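You operate a simulated robot arm through the tools that you are given. There is no shell and no other tool.

The job below is to be done with a simulated robot arm. You get a single attempt, and the scene is never put back.

TASK
Blow the old powder from the hose, then set the feed to CUP.
Fine: feed at AIR, booth switch at spray, one long press; switch ends off.

The check looks at the end state, three seconds after you hand in, the way a careful person would. Anything else that was tipped, shoved, dropped, spilled or broken makes it a failure.

THE ROBOT
A 7-joint arm with a two-finger parallel gripper, fixed in place. Base frame: the origin is on the floor under the middle of its stand, x ahead of it, y to its left, z up; the work surface is at about z = 850. Readings come in mm, rad, newtons and seconds.
With the tool pointing down near the work surface it reaches from about 460 to 920 mm from the base axis. Its first joint turns from -2.007 to 2.007 rad. Payload 3.91 kg.
The TCP is the grasp point between the finger pads, 30 mm short of the fingertips. In the tool frame z runs along the fingers and y along their closing line. Largest opening 110 mm; finger width 20, thickness 10; the body of the gripper, 48 by 112 mm, starts 55 mm behind the TCP.
Orientation is told as [roll, pitch, yaw] about the base's x, y, z axes, in that order, counted from this pose: with the fingers straight down and closing along the base's y, the tool's x points along the base's -x, its y along +y and its z along -z.

THE INTERFACE
- The arm moves only by the tool drive_tool. Its argument "targets" is one flat list of numbers, 7 for each row, row after row: the shift along the base's x, y, z in mm, then the turn, a rotation vector about the base's x, y, z in rad, then the finger opening in mm, from 0 to 110. In form: [x, y, z, wx, wy, wz, grip, x, y, z, wx, wy, wz, grip, ...]. A call has 1 to 20 rows; each row shifts and turns the commanded pose from where the row before left it. Rows are played at 5 a second. More than 50 mm and 0.15 rad between two rows, or a gripper value outside its range, and nothing of the call is played. Where a pose cannot be reached the arm comes as near as it can. A force on the tool above 40 N (or 10 N above the force at the start of the call, whichever is more), or a blocked arm, ends the call early, and 0.2 s more pass. The fingers move at their own pace (about 153 mm/s each) and stop on an object; they squeeze with about 45 N. The grip force told is the motor's: it shows also when the fingers shut on nothing. Time passes only in rows, and 0.2 s behind the last, so rows that do not move let the fingers close. The reply holds the time, the measured pose of the TCP, the force on the tool along the base axes, the opening and the grip force, in the units named above and with some noise, with the torque about the TCP (base axes, N m) and any sound that the robot's microphone picked up, and new pictures: "show" is both (left out), scene, wrist or none.
- Cameras (640 x 400 px; columns grow to the right, rows downward): "scene" is fixed at [219.6, 649.4, 1676.3]; the picture's right is [-0.91, -0.43, 0.00], its down [-0.23, 0.48, -0.85] and it looks along [0.36, -0.77, -0.53] (base axes); focal length 332 px, centre (320, 200). "wrist" rides on the gripper at [72, 17, -103] in the tool frame; the picture's right is [-0.23, 0.97, 0.00], its down [-0.76, -0.18, -0.62] and it looks along [-0.61, -0.14, 0.78] (tool axes); focal length 222 px, centre (320, 200). There is no depth. A picture from a camera that has moved, and an enlarged one, comes with that camera's place and axes in the base frame and with its lens.
- lift_body(by): slides the trunk up (or, below 0, down) by that many mm; the arm rides with it, the base frame stays. It gives what a move gives, with no picture.
- zoom(camera, box): a new picture of the part [left, top, right, bottom] of that camera's present view, enlarged. No time passes.
- close_job(): hands the job in; it is judged then, once.

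Nothing tells you positions but the pictures and the camera data. Unless the task says otherwise, let go and move clear before handing in.

The tools are called after ">>>" as name(argument=value, ...) on one line, values as JSON. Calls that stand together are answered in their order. drive_tool: Moves the arm, as the interface text tells. Its arguments: {"type":"object","properties":{"targets":{"type":"array","items":{"type":"number"}},"show":{"type":"string","enum":["both","scene","wrist","none"]}},"required":["targets"]} The other tools are called the same way: lift_body (by) moves the trunk up or down; zoom (camera, box) takes an enlarged picture of a part of a camera's view; close_job () hands the job in.

At the start:

```text
time: 0.0
eef_pos: [595.0, -299.3, 1184.5]
tool_rot: [0.001, -0.001, 0.0]
ft_force: [-0.1, -0.2, 0.1]
moment: [0.02, 0.02, -0.02]
width: 109.9
grasp_force: 0.2
trunk travel left (down, up): [-775.0, 215.0]
```

scene: 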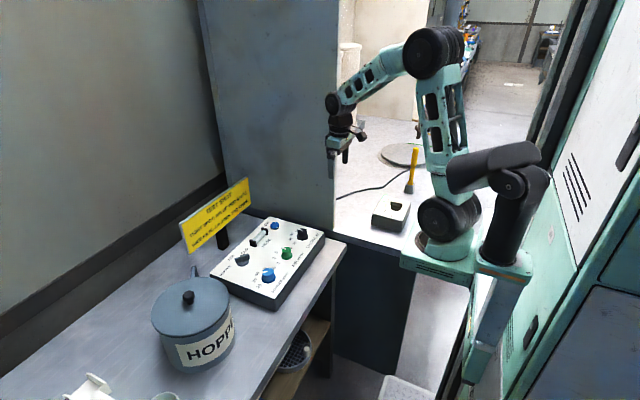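
wrist: 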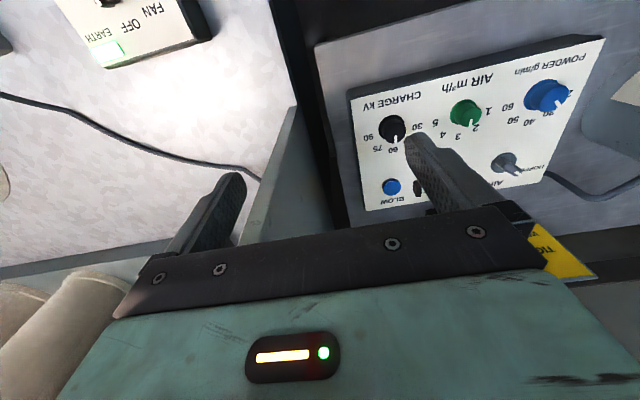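

I see a control panel with knobs (POWDER, AIR, CHARGE), a BLOW button and a small selector, a yellow sign, a hopper, and a separate box with FAN/OFF/EARTH. I'll enlarge these views before moving.

>>> zoom(camera="scene", box=[200, 200, 350, 320])

>>> zoom(camera="scene", box=[350, 130, 450, 250])

>>> zoom(camera="wrist", box=[310, 20, 640, 290])

>>> zoom(camera="wrist", box=[40, 0, 240, 120])

>>> zoom(camera="scene", box=[170, 165, 270, 255])

```text
3.33 times, centred on (275, 260) of scene
camera zoom: at [219.6, 649.4, 1676.3], right [-0.91, -0.43, 0.0], down [-0.23, 0.48, -0.85], along [0.36, -0.77, -0.53], focal length 1107 px, centre (470, 0)
```

zoom: 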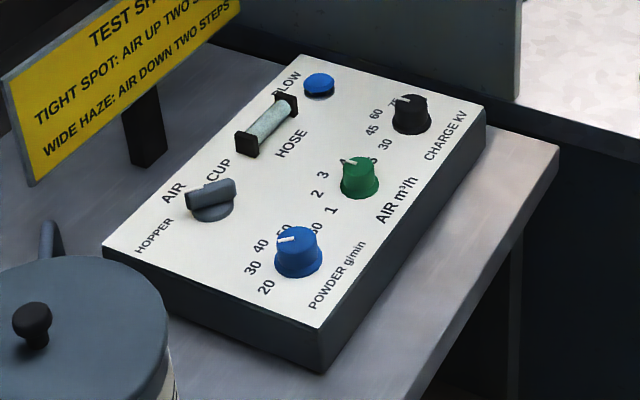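

```text
3.33 times, centred on (400, 190) of scene
camera zoom: at [219.6, 649.4, 1676.3], right [-0.91, -0.43, 0.0], down [-0.23, 0.48, -0.85], along [0.36, -0.77, -0.53], focal length 1107 px, centre (53, 233)
```

zoom: 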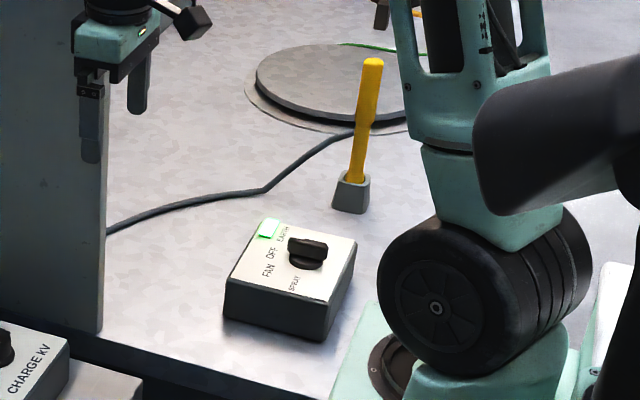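

```text
1.48 times, centred on (475, 155) of wrist
camera zoom: at [523.5, -282.5, 1288.8], right [0.23, 0.97, 0.0], down [0.76, -0.18, 0.62], along [0.61, -0.14, -0.78], focal length 329 px, centre (90, 267)
```

zoom: 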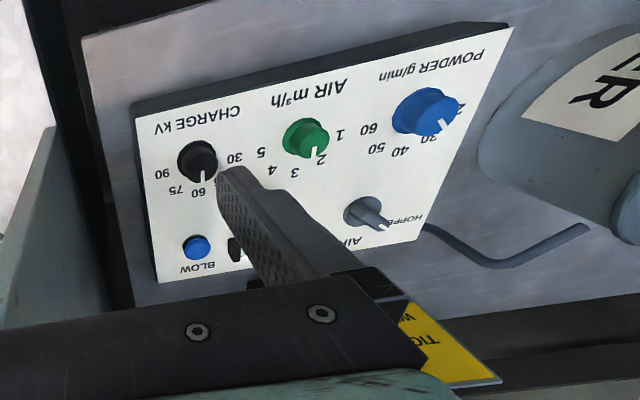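

```text
3.20 times, centred on (140, 60) of wrist
camera zoom: at [523.5, -282.5, 1288.8], right [0.23, 0.97, 0.0], down [0.76, -0.18, 0.62], along [0.61, -0.14, -0.78], focal length 711 px, centre (896, 648)
```

zoom: 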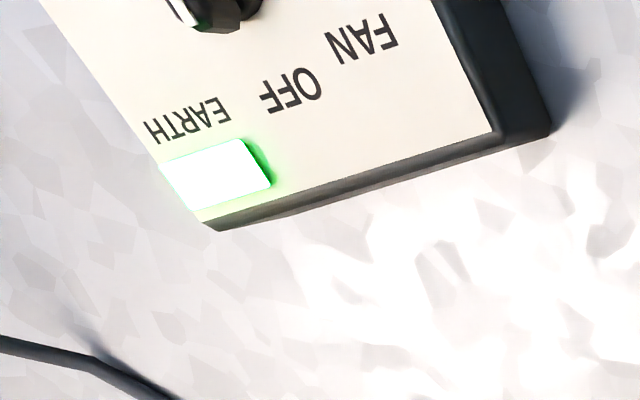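

```text
4.44 times, centred on (220, 210) of scene
camera zoom: at [219.6, 649.4, 1676.3], right [-0.91, -0.43, 0.0], down [-0.23, 0.48, -0.85], along [0.36, -0.77, -0.53], focal length 1476 px, centre (764, 156)
```

zoom: 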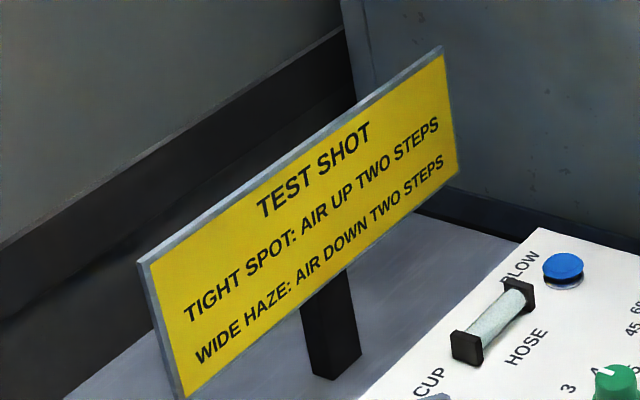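

The panel's feed selector sits near (805, 8, 923), pointing at HOPPER, and the BLOW button is near (806, -200). The booth switch box is near (430, -555), behind a tall partition that ends around x=627, y=-361. I'll move away from the partition first and hover short of the panel for a closer look.

>>> drive_tool(targets=[0, 45, 0, 0, 0, 0, 110, 0, 45, 0, 0, 0, 0, 110, 0, 45, 0, 0, 0, 0, 110, 15, 45, -10, 0, 0, 0, 110, 15, 45, -15, 0, 0, 0, 110, 20, 30, -20, 0, 0, 0, 110, 20, 20, -20, 0, 0, 0, 110, 10, 10, -20, 0, 0, 0, 110, 0, 0, 0, 0, 0, 0, 110])

```text
time: 2.0
eef_pos: [677.0, -13.7, 1099.5]
tool_rot: [-0.001, -0.001, 0.002]
ft_force: [0.0, -0.6, 0.2]
moment: [0.02, -0.03, -0.03]
width: 109.9
grasp_force: 0.0
trunk travel left (down, up): [-775.0, 215.0]
camera wrist: at [603.8, 2.6, 1203.8], right [0.23, 0.97, 0.0], down [0.76, -0.18, 0.62], along [0.61, -0.14, -0.78], focal length 222 px, centre (320, 200)
```

scene: 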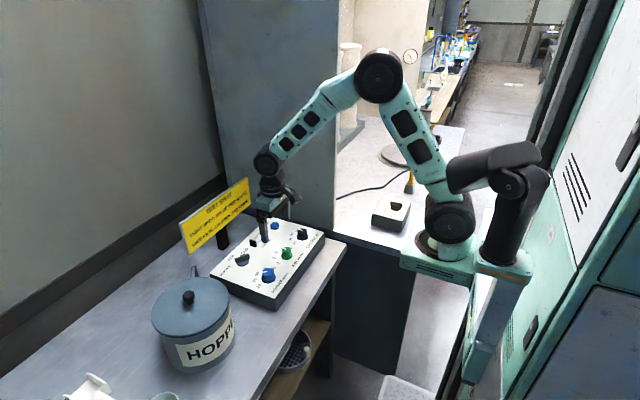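
wrist: 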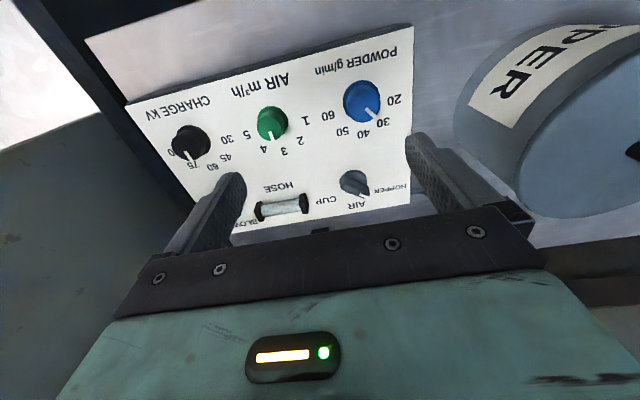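

The panel is now in view below with the hose sight glass and the feed selector. I'll enlarge these to get the angles.

>>> zoom(camera="wrist", box=[220, 140, 430, 250])

>>> zoom(camera="scene", box=[215, 215, 295, 295])

>>> zoom(camera="wrist", box=[110, 20, 420, 240])

```text
3.05 times, centred on (325, 195) of wrist
camera zoom: at [603.8, 2.6, 1203.8], right [0.23, 0.97, 0.0], down [0.76, -0.18, 0.62], along [0.61, -0.14, -0.78], focal length 677 px, centre (305, 215)
```

zoom: 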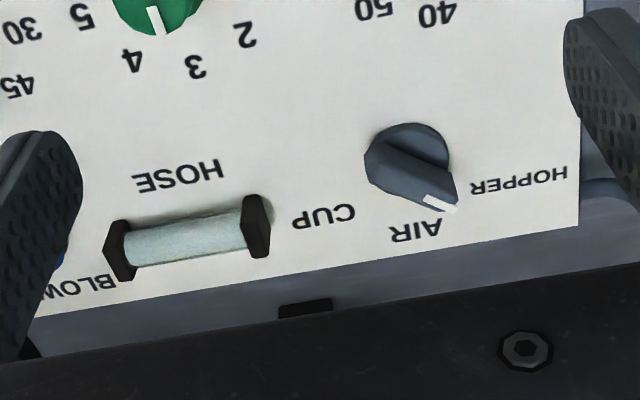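

```text
5.00 times, centred on (255, 255) of scene
camera zoom: at [219.6, 649.4, 1676.3], right [-0.91, -0.43, 0.0], down [-0.23, 0.48, -0.85], along [0.36, -0.77, -0.53], focal length 1660 px, centre (645, -75)
```

zoom: 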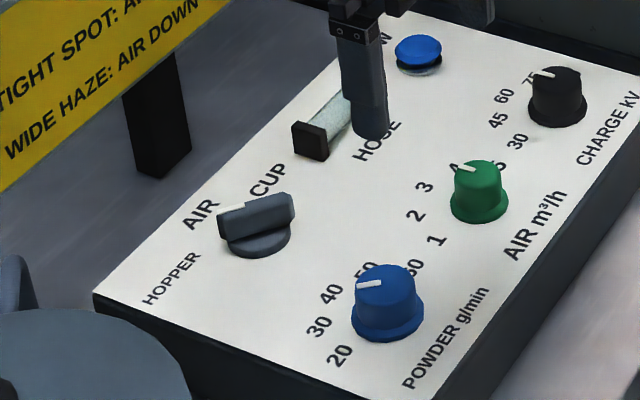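

```text
1.82 times, centred on (265, 130) of wrist
camera zoom: at [603.8, 2.6, 1203.8], right [0.23, 0.97, 0.0], down [0.76, -0.18, 0.62], along [0.61, -0.14, -0.78], focal length 404 px, centre (420, 327)
```

zoom: 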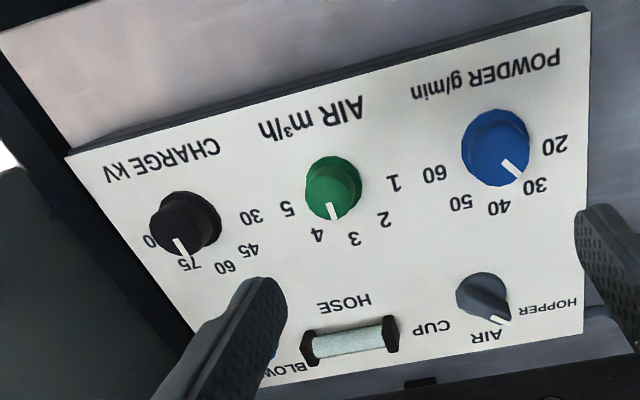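

The feed selector's centre works out to about (802, 11), standing on a panel surface at z≈915. Its pointer is about 45° from +x toward +y (HOPPER), AIR is straight along +x, and CUP is on the −y side. I'll come above it with the fingers turned to straddle the lever.

>>> drive_tool(targets=[20, 4, -13, 0, 0, 0.131, 90, 20, 4, -13, 0, 0, 0.131, 70, 20, 4, -13, 0, 0, 0.131, 60, 20, 4, -13, 0, 0, 0.131, 60, 20, 4, -13, 0, 0, 0.131, 60, 25, 4.7, -14.5, 0, 0, 0.13, 60, 0, 0, 0, 0, 0, 0, 60])

```text
time: 3.6
eef_pos: [802.0, 9.6, 1020.5]
tool_rot: [0.0, 0.0, 0.789]
ft_force: [-0.2, 0.2, 0.0]
moment: [0.01, 0.01, 0.0]
width: 60.0
grasp_force: 0.1
trunk travel left (down, up): [-775.0, 215.0]
camera wrist: at [738.6, -30.7, 1124.5], right [-0.53, 0.85, 0.0], down [0.66, 0.41, 0.62], along [0.53, 0.33, -0.78], focal length 222 px, centre (320, 200)
```

scene: 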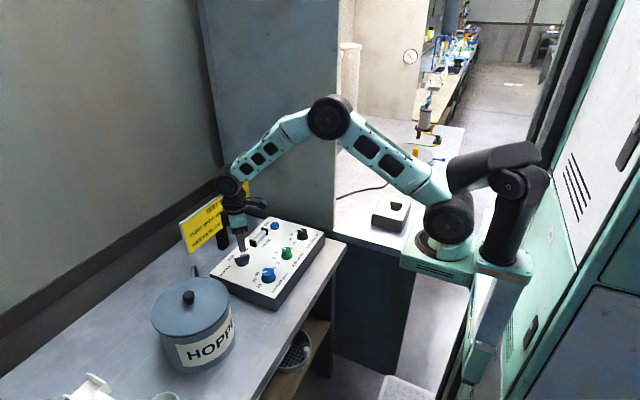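
wrist: 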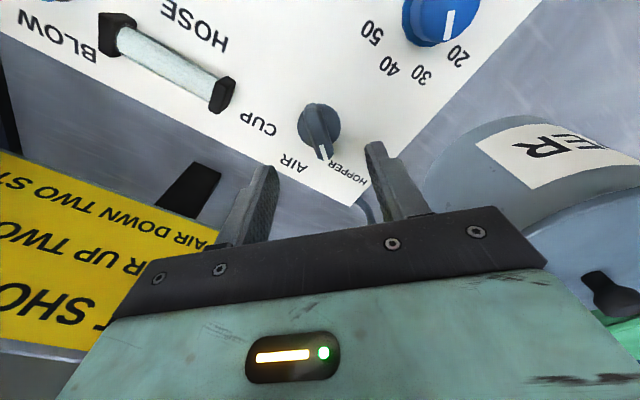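

>>> zoom(camera="wrist", box=[240, 80, 420, 230])

>>> zoom(camera="scene", box=[200, 170, 290, 290])

```text
2.67 times, centred on (330, 155) of wrist
camera zoom: at [738.6, -30.7, 1124.5], right [-0.53, 0.85, 0.0], down [0.66, 0.41, 0.62], along [0.53, 0.33, -0.78], focal length 592 px, centre (293, 320)
```

zoom: 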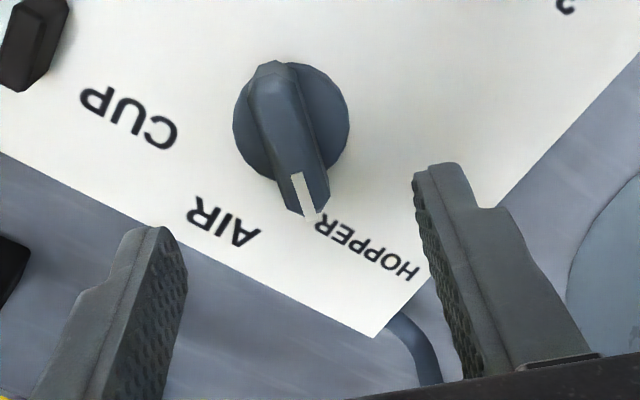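

```text
3.33 times, centred on (245, 230) of scene
camera zoom: at [219.6, 649.4, 1676.3], right [-0.91, -0.43, 0.0], down [-0.23, 0.48, -0.85], along [0.36, -0.77, -0.53], focal length 1107 px, centre (570, 100)
```

zoom: 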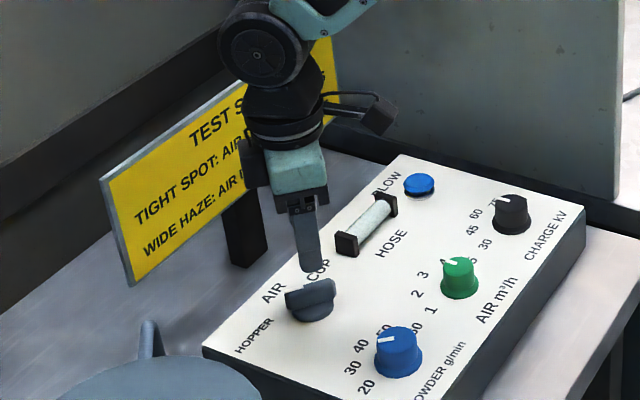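

The lever is about 47 mm long, centred near (803, 9.5) at roughly 47°, so the fingers line up well. I'll lower toward it, with the fingertips staying above the knob's base disc.

>>> drive_tool(targets=[0.5, 0, -20, 0, 0, 0.02, 50, 0.5, 0, -20, 0, 0, 0.02, 44, 0, 0, -10, 0, 0, 0, 40, 0, 0, -5, 0, 0, 0, 40, 0, 0, 0, 0, 0, 0, 40])

>>> zoom(camera="wrist", box=[200, 80, 440, 240])

>>> zoom(camera="scene", box=[220, 220, 280, 280])

```text
time: 4.8
eef_pos: [801.7, 11.4, 964.9]
tool_rot: [0.0, 0.0, 0.826]
ft_force: [-0.4, -0.4, -0.4]
moment: [-0.04, 0.02, -0.02]
width: 40.0
grasp_force: 0.0
trunk travel left (down, up): [-775.0, 215.0]
camera wrist: at [739.8, -30.8, 1068.6], right [-0.56, 0.83, 0.0], down [0.65, 0.44, 0.62], along [0.52, 0.35, -0.78], focal length 222 px, centre (320, 200)
```

scene: 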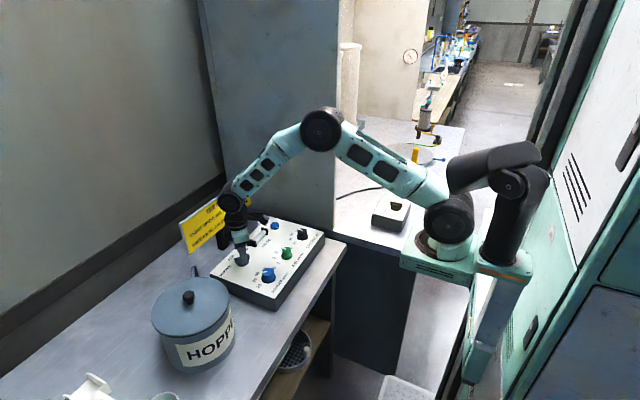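
wrist: 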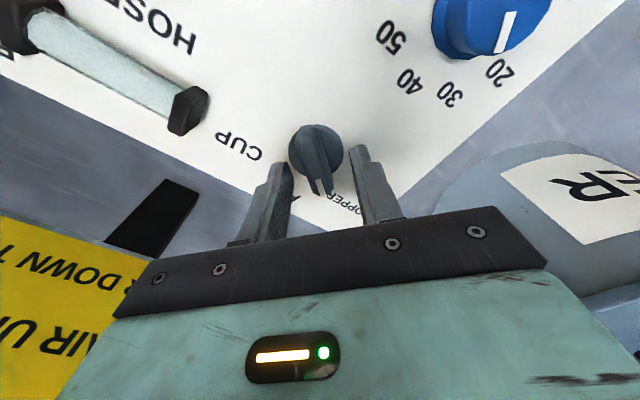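

```text
2.50 times, centred on (320, 160) of wrist
camera zoom: at [739.8, -30.8, 1068.6], right [-0.56, 0.83, 0.0], down [0.65, 0.44, 0.62], along [0.52, 0.35, -0.78], focal length 555 px, centre (320, 300)
```

zoom: 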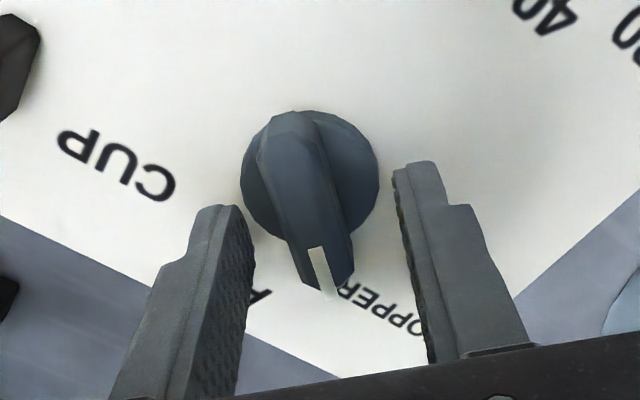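

```text
6.67 times, centred on (250, 250) of scene
camera zoom: at [219.6, 649.4, 1676.3], right [-0.91, -0.43, 0.0], down [-0.23, 0.48, -0.85], along [0.36, -0.77, -0.53], focal length 2213 px, centre (787, -133)
```

zoom: 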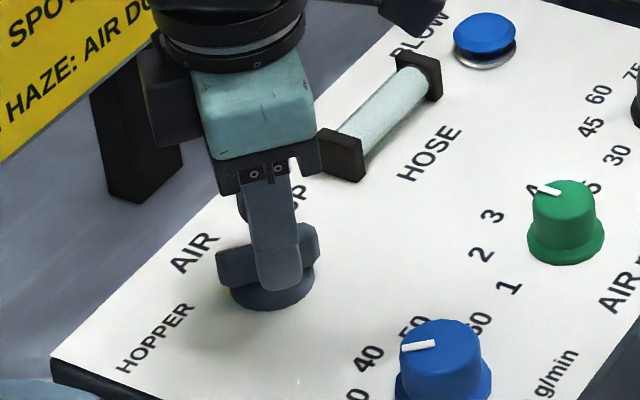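

The lever sits between the fingers, about 2–3 mm to the left in the wrist view. I'll shift slightly, lower a bit more, and close in small steps while watching the force.

>>> drive_tool(targets=[1.2, -1.8, -4, 0, 0, 0, 36, 0, 0, -4, 0, 0, 0, 30, 0, 0, 0, 0, 0, 0, 24, 0, 0, 0, 0, 0, 0, 20, 0, 0, 0, 0, 0, 0, 20])

>>> zoom(camera="wrist", box=[220, 80, 420, 240])

```text
time: 6.0
eef_pos: [801.8, 9.7, 956.6]
tool_rot: [0.002, 0.0, 0.824]
ft_force: [1.6, 0.3, -0.2]
moment: [0.01, -0.02, -0.01]
width: 20.6
grasp_force: 0.3
trunk travel left (down, up): [-775.0, 215.0]
camera wrist: at [740.6, -32.8, 1060.9], right [-0.56, 0.83, 0.0], down [0.65, 0.44, 0.62], along [0.52, 0.35, -0.78], focal length 222 px, centre (320, 200)
```

scene: 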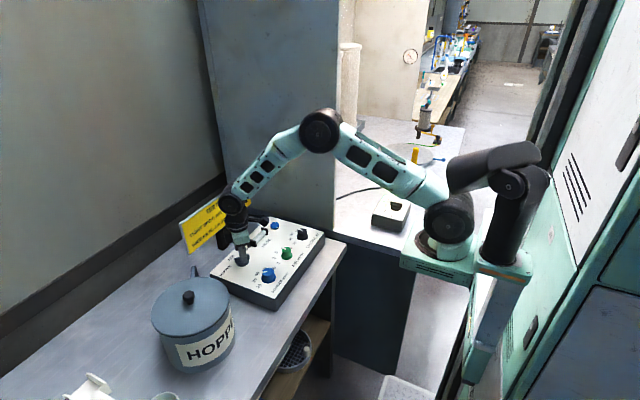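
wrist: 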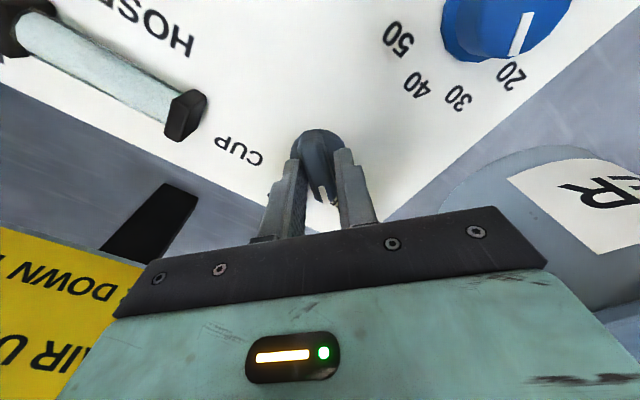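

```text
2.50 times, centred on (320, 160) of wrist
camera zoom: at [740.6, -32.8, 1060.9], right [-0.56, 0.83, 0.0], down [0.65, 0.44, 0.62], along [0.52, 0.35, -0.78], focal length 555 px, centre (320, 300)
```

zoom: 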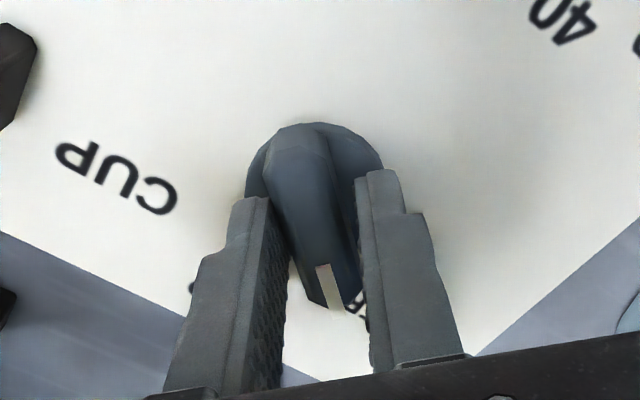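

The fingers are at 20.6 mm, evenly placed around the lever. I'll close the last bit in small steps.

>>> drive_tool(targets=[0, 0, 0, 0, 0, 0, 18, 0, 0, 0, 0, 0, 0, 16, 0, 0, 0, 0, 0, 0, 14, 0, 0, 0, 0, 0, 0, 12], show="wrist")

```text
time: 7.0
eef_pos: [802.7, 9.2, 957.5]
tool_rot: [0.001, 0.001, 0.826]
ft_force: [6.2, -7.1, -0.1]
moment: [-0.05, -0.24, 0.02]
width: 16.7
grasp_force: 4.7
trunk travel left (down, up): [-775.0, 215.0]
camera wrist: at [741.2, -33.8, 1060.9], right [-0.56, 0.83, 0.0], down [0.65, 0.44, 0.62], along [0.52, 0.35, -0.78], focal length 222 px, centre (320, 200)
```

wrist: 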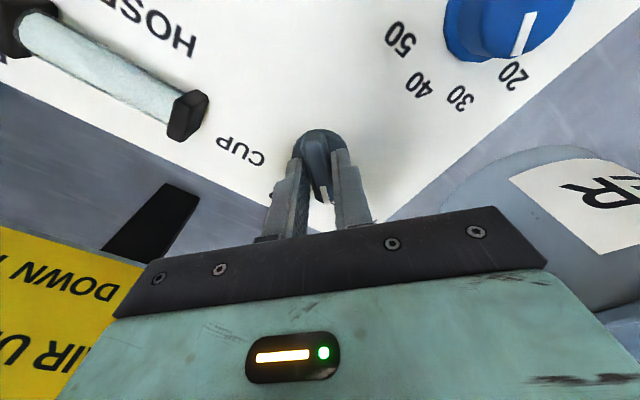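

The fingers touch the lever at about 16.7 mm with a small side force, so the lever is slightly toward (+x, −y). I'll recentre by about 1 mm and take hold.

>>> drive_tool(targets=[0.6, -0.7, 0, 0, 0, 0, 14, 0, 0, 0, 0, 0, 0, 12, 0, 0, 0, 0, 0, 0, 10], show="none")

```text
time: 7.8
eef_pos: [802.4, 8.2, 957.5]
tool_rot: [0.0, 0.001, 0.827]
ft_force: [2.8, -6.7, 2.6]
moment: [-0.5, 0.2, -0.01]
width: 15.9
grasp_force: 44.8
trunk travel left (down, up): [-775.0, 215.0]
```

The lever is held at 15.9 mm wide with a full squeeze and a small residual force. I'll turn it clockwise (negative z) toward AIR and watch the force.

>>> drive_tool(targets=[0, 0, 0, 0, 0, -0.1, 10, 0, 0, 0, 0, 0, -0.1, 10, 0, 0, 0, 0, 0, -0.1, 10], show="wrist")

```text
time: 8.6
eef_pos: [802.6, 8.8, 956.9]
tool_rot: [0.002, 0.0, 0.522]
ft_force: [-0.8, -5.0, -0.1]
moment: [-0.21, -0.08, -0.05]
width: 15.5
grasp_force: 44.9
trunk travel left (down, up): [-775.0, 215.0]
camera wrist: at [731.7, -13.3, 1060.9], right [-0.29, 0.96, 0.0], down [0.75, 0.23, 0.62], along [0.6, 0.18, -0.78], focal length 222 px, centre (320, 200)
```

wrist: 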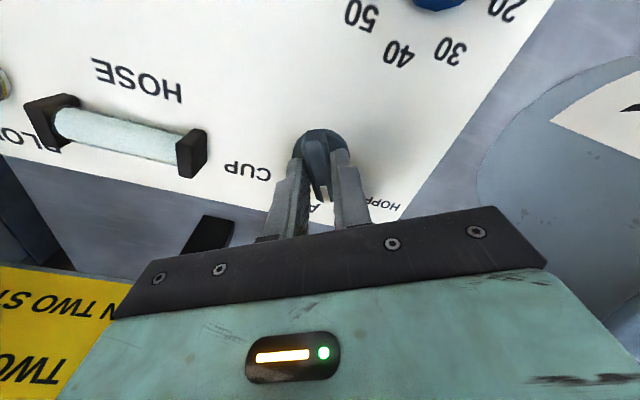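

It follows smoothly with low force. I'll continue to yaw 0, with the pointer straight toward AIR.

>>> drive_tool(targets=[0, 0, 0, 0, 0, -0.1, 10, 0, 0, 0, 0, 0, -0.1, 10, 0, 0, 0, 0, 0, -0.1, 10, 0, 0, 0, 0, 0, -0.1, 10, 0, 0, 0, 0, 0, -0.1, 10, 0, 0, 0, 0, 0, -0.02, 10])

>>> zoom(camera="wrist", box=[220, 80, 420, 240])

```text
time: 10.0
eef_pos: [801.4, 9.2, 957.1]
tool_rot: [0.001, 0.002, 0.005]
ft_force: [-6.2, 11.5, -9.0]
moment: [0.31, 0.46, 0.02]
width: 16.1
grasp_force: 44.9
trunk travel left (down, up): [-775.0, 215.0]
camera wrist: at [730.1, 26.2, 1061.1], right [0.22, 0.98, 0.0], down [0.76, -0.17, 0.62], along [0.61, -0.14, -0.78], focal length 222 px, centre (320, 200)
```

scene: 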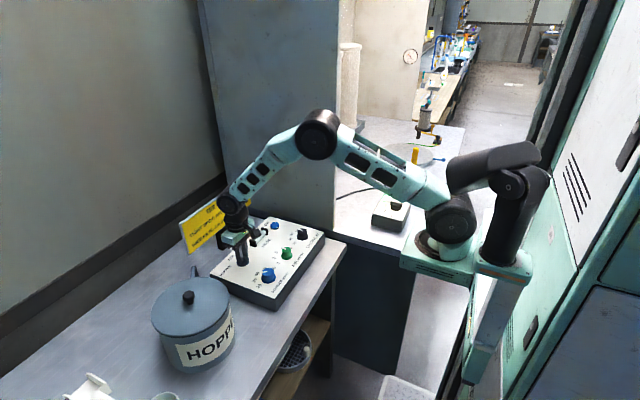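
wrist: 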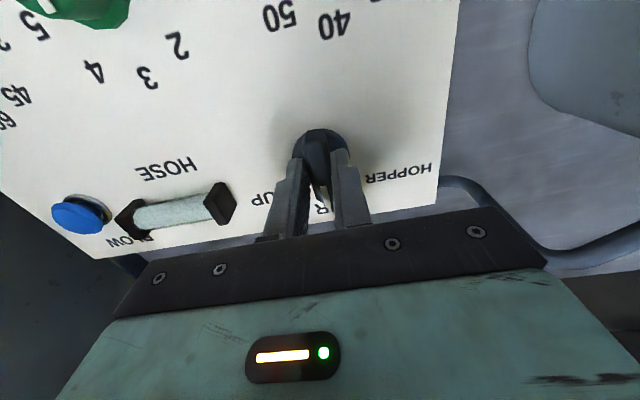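

```text
2.50 times, centred on (320, 160) of wrist
camera zoom: at [730.1, 26.2, 1061.1], right [0.22, 0.98, 0.0], down [0.76, -0.17, 0.62], along [0.61, -0.14, -0.78], focal length 555 px, centre (320, 300)
```

zoom: 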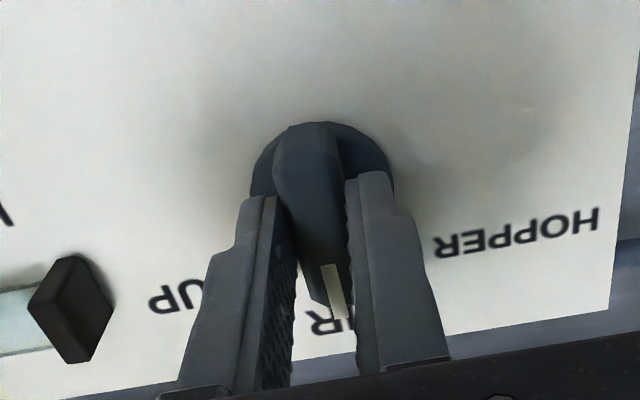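

The lever now points straight along +x, toward AIR. I'll open the fingers, lift clear and check where it settles.

>>> drive_tool(targets=[0, 0, 0, 0, 0, 0, 24, 0, 0, 0, 0, 0, 0, 44, 0, 0, 10, 0, 0, 0, 50, 0, 0, 20, 0, 0, 0, 60, -10, 0, 30, 0, 0, 0, 60, -40, 0, 30, 0, 0, 0, 60, -40, 0, 0, 0, 0, 0, 60])

>>> zoom(camera="wrist", box=[220, 80, 420, 240])

>>> zoom(camera="scene", box=[210, 210, 330, 300])

```text
time: 11.6
eef_pos: [712.6, 10.1, 1048.8]
tool_rot: [0.001, 0.002, 0.008]
ft_force: [-0.3, -0.3, -1.2]
moment: [-0.03, 0.05, 0.03]
width: 60.1
grasp_force: 0.1
trunk travel left (down, up): [-775.0, 215.0]
camera wrist: at [639.2, 26.8, 1152.5], right [0.22, 0.98, 0.0], down [0.76, -0.17, 0.62], along [0.61, -0.14, -0.78], focal length 222 px, centre (320, 200)
```

scene: 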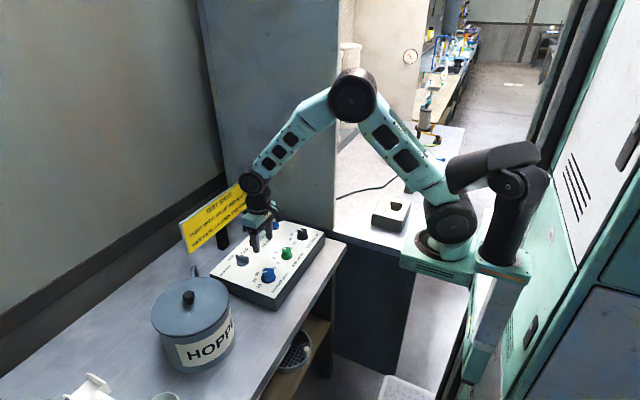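
wrist: 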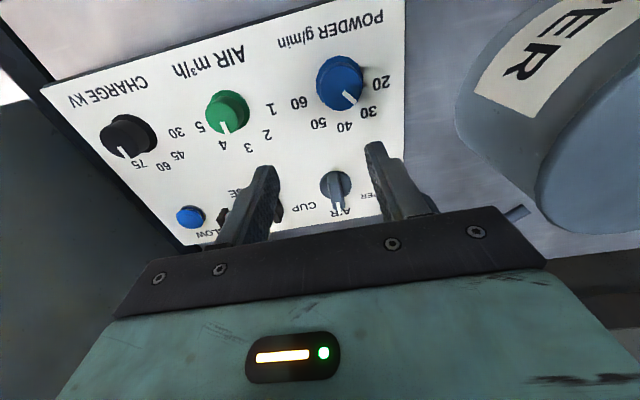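

```text
2.50 times, centred on (320, 160) of wrist
camera zoom: at [639.2, 26.8, 1152.5], right [0.22, 0.98, 0.0], down [0.76, -0.17, 0.62], along [0.61, -0.14, -0.78], focal length 555 px, centre (320, 300)
```

zoom: 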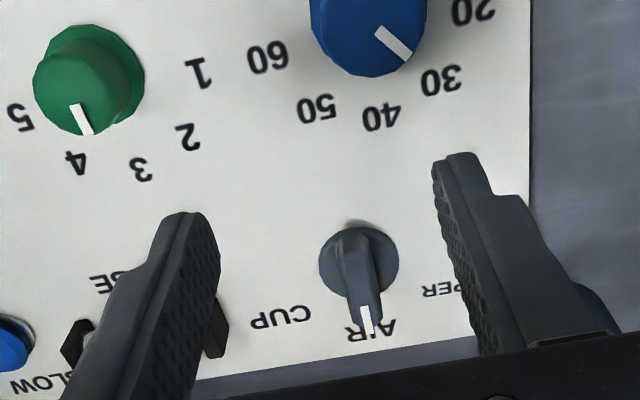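

```text
4.44 times, centred on (270, 255) of scene
camera zoom: at [219.6, 649.4, 1676.3], right [-0.91, -0.43, 0.0], down [-0.23, 0.48, -0.85], along [0.36, -0.77, -0.53], focal length 1476 px, centre (542, -44)
```

zoom: 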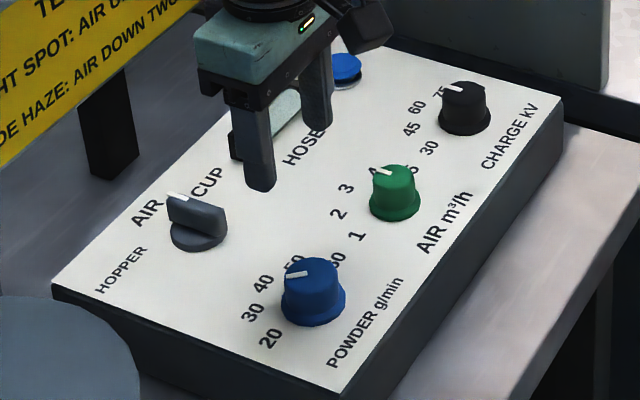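

The feed now sits at AIR and nothing else on the panel has moved. Next I'll swing back and around, staying well short of the partition edge (x≈627), to look at the booth switch.

>>> drive_tool(targets=[-46, -14, 8, 0, 0, 0, 60, -46, -14, 8, 0, 0, 0, 60, -46, -14, 8, 0, 0, 0, 60, -46, -14, 8, 0, 0, 0, 60, -14, -46, 0, 0, 0, 0, 60, -14, -46, 0, 0, 0, 0, 60, -14, -46, 0, 0, 0, 0, 60, -14, -46, 0, 0, 0, 0, 60, -18, -45, 0, 0, 0, 0, 60, -18, -45, 0, 0, 0, 0, 60, -18, -45, 0, 0, 0, 0, 60, -18, -45, 0, 0, 0, 0, 60, -18, -45, 0, 0, 0, 0, 60, -10, -25, 0, 0, 0, 0, 60])

>>> zoom(camera="scene", box=[350, 100, 470, 250])

```text
time: 14.6
eef_pos: [373.3, -482.4, 1077.7]
tool_rot: [0.0, 0.001, 0.007]
ft_force: [0.4, 0.3, 0.9]
moment: [-0.01, -0.01, -0.01]
width: 59.9
grasp_force: 0.0
trunk travel left (down, up): [-775.0, 215.0]
camera wrist: at [301.3, -465.4, 1181.3], right [0.22, 0.98, 0.0], down [0.76, -0.17, 0.62], along [0.61, -0.14, -0.78], focal length 222 px, centre (320, 200)
```

scene: 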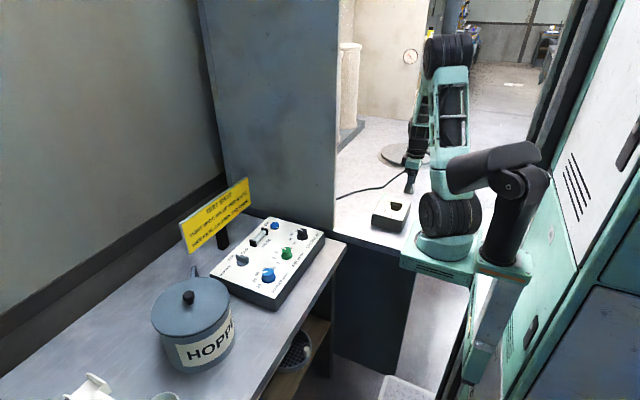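
wrist: 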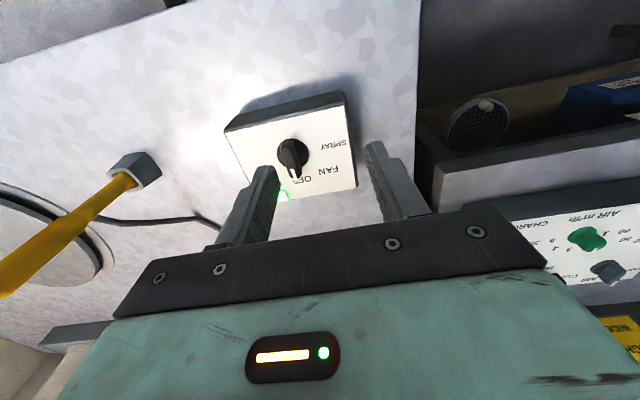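

```text
2.67 times, centred on (410, 175) of scene
camera zoom: at [219.6, 649.4, 1676.3], right [-0.91, -0.43, 0.0], down [-0.23, 0.48, -0.85], along [0.36, -0.77, -0.53], focal length 885 px, centre (80, 267)
```

zoom: 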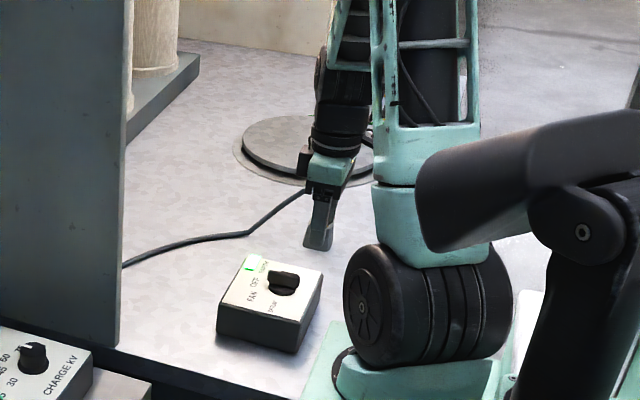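

>>> zoom(camera="wrist", box=[210, 80, 380, 210])

>>> zoom(camera="scene", box=[360, 185, 420, 240])

```text
3.08 times, centred on (295, 145) of wrist
camera zoom: at [301.3, -465.4, 1181.3], right [0.22, 0.98, 0.0], down [0.76, -0.17, 0.62], along [0.61, -0.14, -0.78], focal length 684 px, centre (397, 369)
```

zoom: 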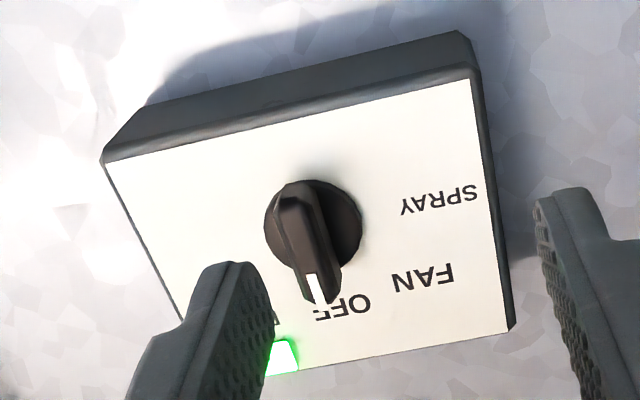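

```text
7.27 times, centred on (390, 212) of scene
camera zoom: at [219.6, 649.4, 1676.3], right [-0.91, -0.43, 0.0], down [-0.23, 0.48, -0.85], along [0.36, -0.77, -0.53], focal length 2414 px, centre (-189, 109)
```

zoom: 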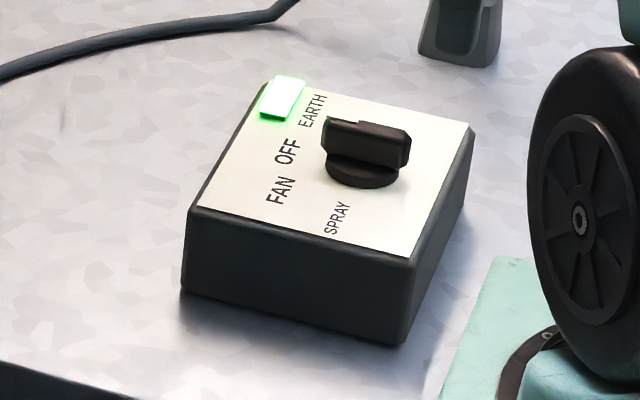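

The booth box is axis-aligned with its top at z≈916 and the knob at about (421, −528). Its pointer is at OFF (along +x), FAN is at 45° and SPRAY at 90° toward +y. The EARTH text appears to label the green lamp. I'll move above the knob and try the full turn in the air first.

>>> drive_tool(targets=[16, -15, -15, 0, 0, 0, 60, 16, -15, -15, 0, 0, 0, 60, 16, -15.5, -15, 0, 0, 0, 60, 0, 0, 0, 0, 0, 0, 60])

>>> zoom(camera="wrist", box=[220, 60, 420, 220])

>>> drive_tool(targets=[0, 0, 0, 0, 0, 0.145, 60, 0, 0, 0, 0, 0, 0.145, 60, 0, 0, 0, 0, 0, 0.145, 60, 0, 0, 0, 0, 0, 0.145, 60, 0, 0, 0, 0, 0, 0.145, 60, 0, 0, 0, 0, 0, 0.145, 60, 0, 0, 0, 0, 0, 0.145, 60, 0, 0, 0, 0, 0, 0.145, 60, 0, 0, 0, 0, 0, 0.145, 60, 0, 0, 0, 0, 0, 0.145, 60, 0, 0, 0, 0, 0, 0.145, 60])

>>> zoom(camera="wrist", box=[220, 60, 420, 220])

```text
time: 15.6
eef_pos: [419.8, -525.8, 1034.5]
tool_rot: [-0.001, -0.001, 0.007]
ft_force: [-0.7, -0.4, 0.6]
moment: [-0.02, -0.03, -0.02]
width: 59.9
grasp_force: 0.1
trunk travel left (down, up): [-775.0, 215.0]
camera wrist: at [347.4, -510.1, 1138.5], right [0.22, 0.98, 0.0], down [0.76, -0.17, 0.62], along [0.61, -0.14, -0.78], focal length 222 px, centre (320, 200)
```

scene: 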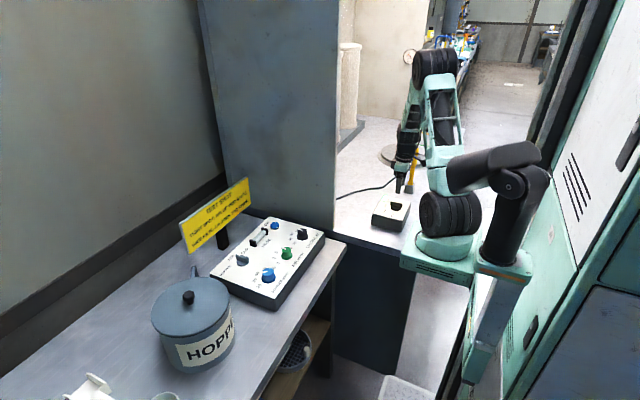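
wrist: 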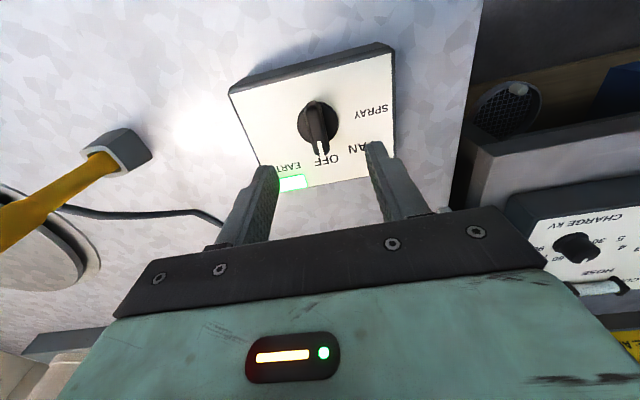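

```text
2.50 times, centred on (320, 140) of wrist
camera zoom: at [347.4, -510.1, 1138.5], right [0.22, 0.98, 0.0], down [0.76, -0.17, 0.62], along [0.61, -0.14, -0.78], focal length 555 px, centre (320, 350)
```

zoom: 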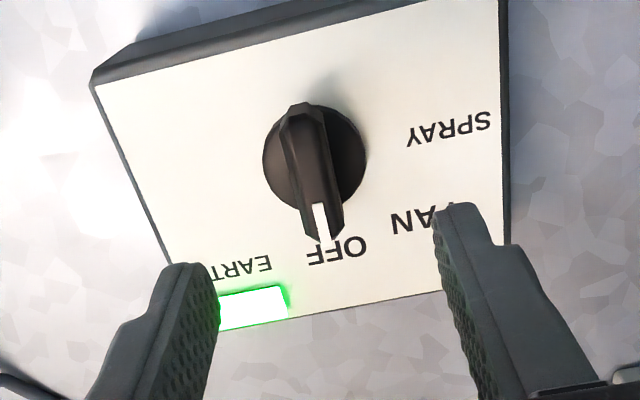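

```text
time: 18.0
eef_pos: [421.1, -528.5, 1033.6]
tool_rot: [0.0, 0.001, 1.604]
ft_force: [0.8, 0.2, 0.3]
moment: [0.03, -0.04, 0.0]
width: 59.7
grasp_force: 0.1
trunk travel left (down, up): [-775.0, 215.0]
camera wrist: at [407.0, -601.2, 1138.1], right [-0.98, 0.2, 0.0], down [0.15, 0.77, 0.62], along [0.12, 0.61, -0.78], focal length 222 px, centre (320, 200)
```

scene: 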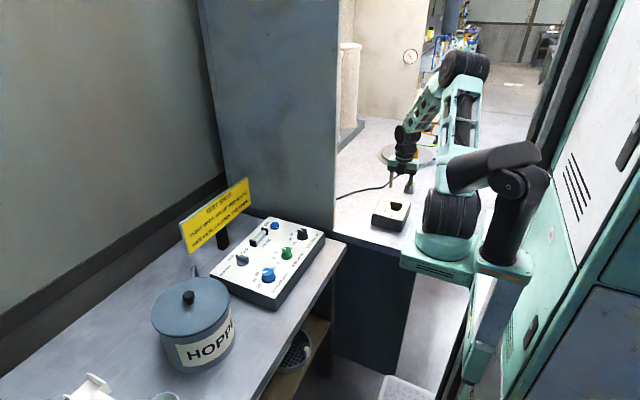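
wrist: 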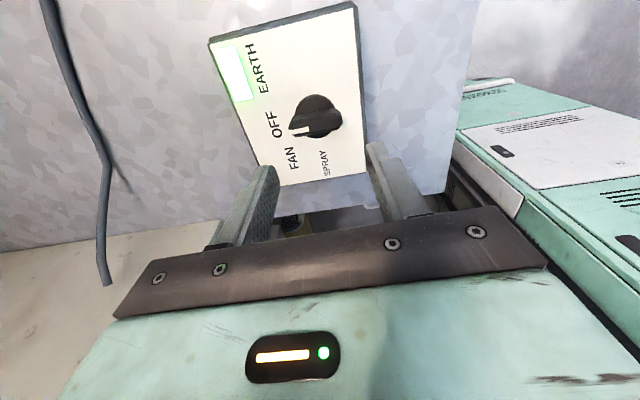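

```text
2.50 times, centred on (320, 140) of wrist
camera zoom: at [407.0, -601.2, 1138.1], right [-0.98, 0.2, 0.0], down [0.15, 0.77, 0.62], along [0.12, 0.61, -0.78], focal length 555 px, centre (320, 350)
```

zoom: 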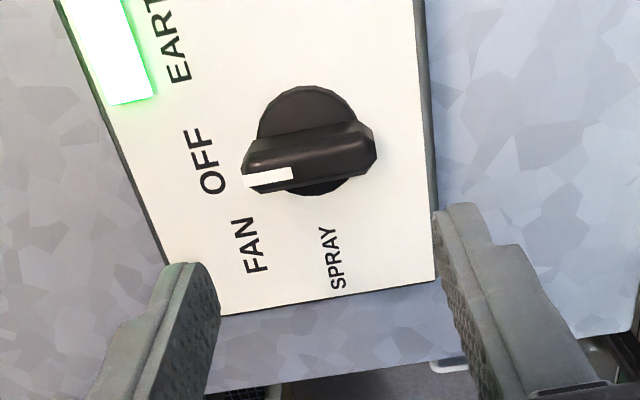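

The turn is reachable in the air. The knob centre refines to about (421.5, −530), with the lever along x. I'll rotate back and come down around it with a moderate opening.

>>> drive_tool(targets=[0, 0, 0, 0, 0, -0.145, 60, 0, 0, 0, 0, 0, -0.145, 60, 0, 0, 0, 0, 0, -0.145, 60, 0, 0, 0, 0, 0, -0.145, 60, 0, 0, 0, 0, 0, -0.145, 60, 0, 0, 0, 0, 0, -0.145, 60, 0, 0, 0, 0, 0, -0.145, 60, 0, 0, 0, 0, 0, -0.145, 60, 0, 0, 0, 0, 0, -0.145, 60, 0, 0, 0, 0, 0, -0.145, 60, 0, 0, 0, 0, 0, -0.145, 60, 0.7, -2, -20, 0, 0, 0, 50, 0, 0, -20, 0, 0, 0, 44, 0, 0, -18, 0, 0, 0, 40, 0, 0, -10, 0, 0, 0, 40, 0, 0, 0, 0, 0, 0, 40])

>>> zoom(camera="wrist", box=[200, 80, 440, 240])

>>> zoom(camera="scene", box=[360, 185, 420, 240])

```text
time: 21.4
eef_pos: [421.7, -529.2, 968.1]
tool_rot: [0.0, 0.0, 0.006]
ft_force: [0.5, 0.7, -0.2]
moment: [0.03, 0.03, 0.01]
width: 40.0
grasp_force: 0.0
trunk travel left (down, up): [-775.0, 215.0]
camera wrist: at [350.2, -513.7, 1070.3], right [0.22, 0.98, 0.0], down [0.76, -0.17, 0.62], along [0.61, -0.14, -0.78], focal length 222 px, centre (320, 200)
```

scene: 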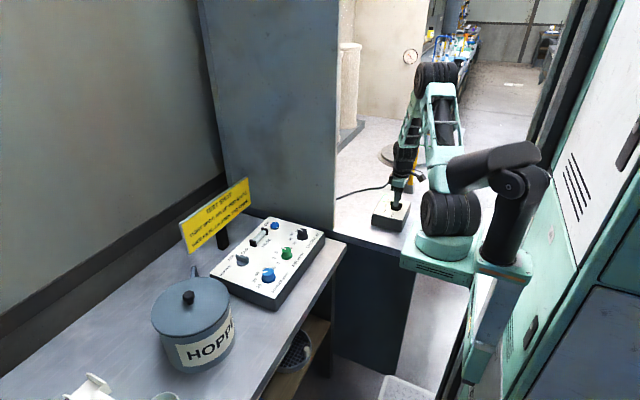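
wrist: 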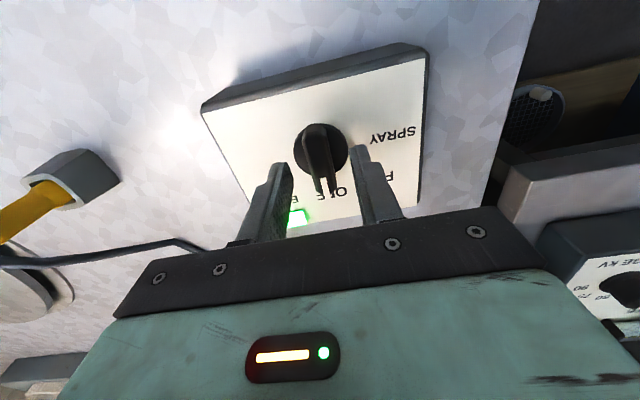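

```text
2.50 times, centred on (320, 160) of wrist
camera zoom: at [350.2, -513.7, 1070.3], right [0.22, 0.98, 0.0], down [0.76, -0.17, 0.62], along [0.61, -0.14, -0.78], focal length 555 px, centre (320, 300)
```

zoom: 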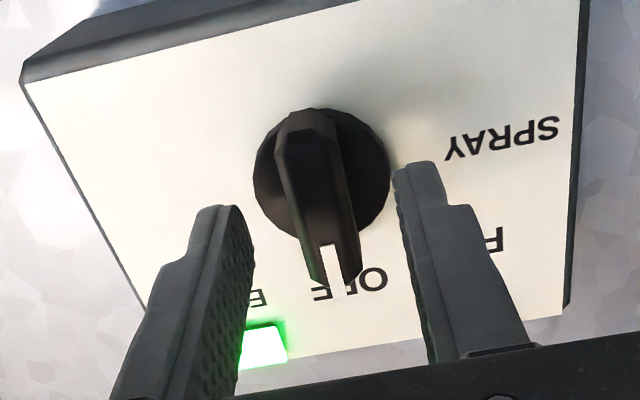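

```text
7.27 times, centred on (390, 212) of scene
camera zoom: at [219.6, 649.4, 1676.3], right [-0.91, -0.43, 0.0], down [-0.23, 0.48, -0.85], along [0.36, -0.77, -0.53], focal length 2414 px, centre (-189, 109)
```

zoom: 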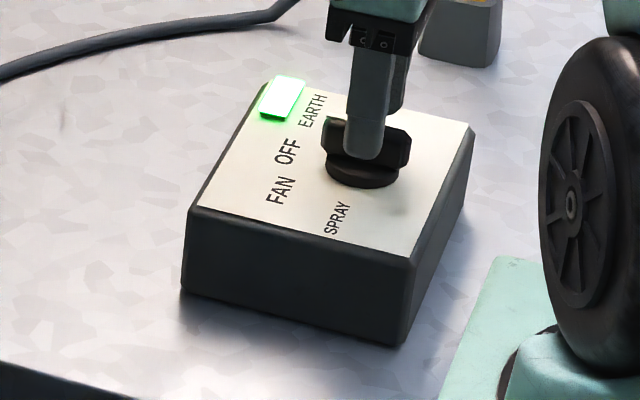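

The lever is nearly centred between the fingers. I'll shift under 1 mm, lower 10 mm and close gradually.

>>> drive_tool(targets=[0, -0.6, -5, 0, 0, 0, 36, 0, 0, -4.5, 0, 0, 0, 30, 0, 0, 0, 0, 0, 0, 24, 0, 0, 0, 0, 0, 0, 20, 0, 0, 0, 0, 0, 0, 18, 0, 0, 0, 0, 0, 0, 16, 0, 0, 0, 0, 0, 0, 15], show="wrist")

```text
time: 23.0
eef_pos: [422.3, -530.2, 957.3]
tool_rot: [0.001, 0.0, 0.007]
ft_force: [-0.7, 2.9, 0.8]
moment: [0.04, 0.07, 0.04]
width: 16.6
grasp_force: 2.0
trunk travel left (down, up): [-775.0, 215.0]
camera wrist: at [350.1, -514.3, 1061.3], right [0.22, 0.98, 0.0], down [0.76, -0.17, 0.62], along [0.61, -0.14, -0.78], focal length 222 px, centre (320, 200)
```

wrist: 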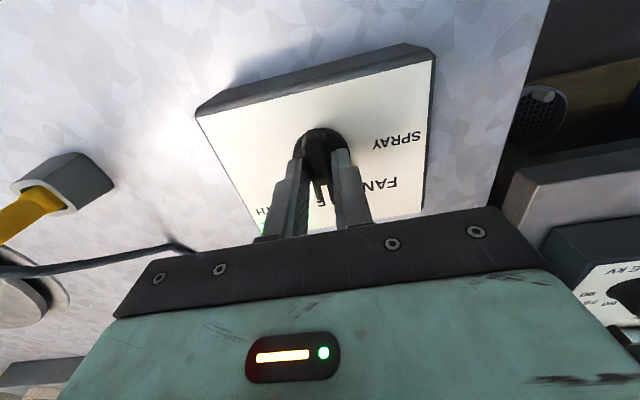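

The grip is nearly centred, with contact at about 16.6 mm and a light 3 N side force. I'll take hold and start turning counter-clockwise toward SPRAY.

>>> drive_tool(targets=[0, 0.3, 0, 0, 0, 0, 12, 0, 0, 0, 0, 0, 0, 10, 0, 0, 0, 0, 0, 0, 10, 0, 0, 0, 0, 0, 0.1, 10, 0, 0, 0, 0, 0, 0.1, 10, 0, 0, 0, 0, 0, 0.1, 10], show="wrist")

```text
time: 24.4
eef_pos: [422.0, -529.7, 956.4]
tool_rot: [0.0, 0.0, 0.307]
ft_force: [-3.8, 0.9, -6.2]
moment: [-0.11, 0.44, 0.04]
width: 15.7
grasp_force: 45.0
trunk travel left (down, up): [-775.0, 215.0]
camera wrist: at [348.7, -536.8, 1061.3], right [-0.08, 1.0, 0.0], down [0.78, 0.06, 0.62], along [0.62, 0.05, -0.78], focal length 222 px, centre (320, 200)
```

wrist: 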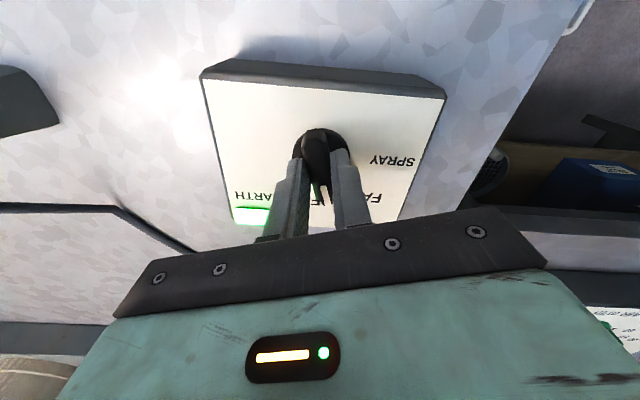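

It's turning with the tool. I'll continue through FAN toward SPRAY.

>>> drive_tool(targets=[0, 0, 0, 0, 0, 0.1, 10, 0, 0, 0, 0, 0, 0.1, 10, 0, 0, 0, 0, 0, 0.1, 10, 0, 0, 0, 0, 0, 0.1, 10, 0, 0, 0, 0, 0, 0.1, 10, 0, 0, 0, 0, 0, 0.1, 10], show="wrist")

```text
time: 25.8
eef_pos: [424.9, -531.5, 958.4]
tool_rot: [-0.003, 0.0, 0.908]
ft_force: [5.0, -14.8, -3.7]
moment: [0.47, -0.6, -0.09]
width: 15.9
grasp_force: 44.6
trunk travel left (down, up): [-775.0, 215.0]
camera wrist: at [365.6, -578.9, 1061.2], right [-0.63, 0.78, 0.0], down [0.61, 0.49, 0.62], along [0.49, 0.39, -0.78], focal length 222 px, centre (320, 200)
```

wrist: 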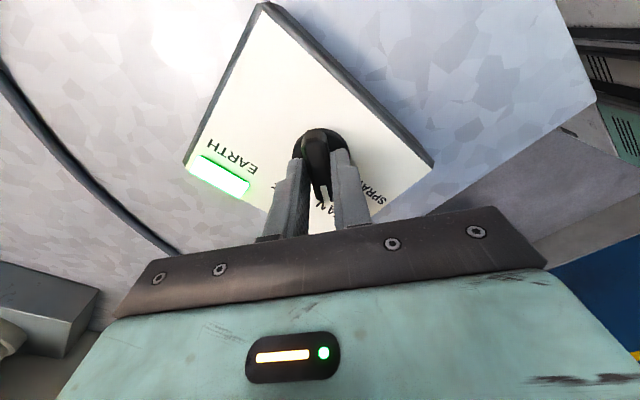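

There's about 15 N of side force building, which means the turn centre is a little off. I'll ease the tool toward it before continuing.

>>> drive_tool(targets=[0.6, -1.0, 0, 0, 0, 0, 10, 0, 0, 0, 0, 0, 0, 10], show="none")

```text
time: 26.4
eef_pos: [423.6, -532.1, 957.5]
tool_rot: [-0.001, 0.002, 0.907]
ft_force: [0.9, -5.9, 4.8]
moment: [-0.56, 0.37, -0.03]
width: 15.8
grasp_force: 45.1
trunk travel left (down, up): [-775.0, 215.0]
```

>>> drive_tool(targets=[0.2, -0.4, 0, 0, 0, 0.1, 10, 0, 0, 0, 0, 0, 0.1, 10, 0, 0, 0, 0, 0, 0.1, 10], show="none")

```text
time: 27.2
eef_pos: [423.7, -531.4, 958.5]
tool_rot: [-0.002, 0.001, 1.21]
ft_force: [7.3, -8.1, -1.1]
moment: [-1.14, 0.09, -0.02]
width: 16.1
grasp_force: 45.0
trunk travel left (down, up): [-775.0, 215.0]
```

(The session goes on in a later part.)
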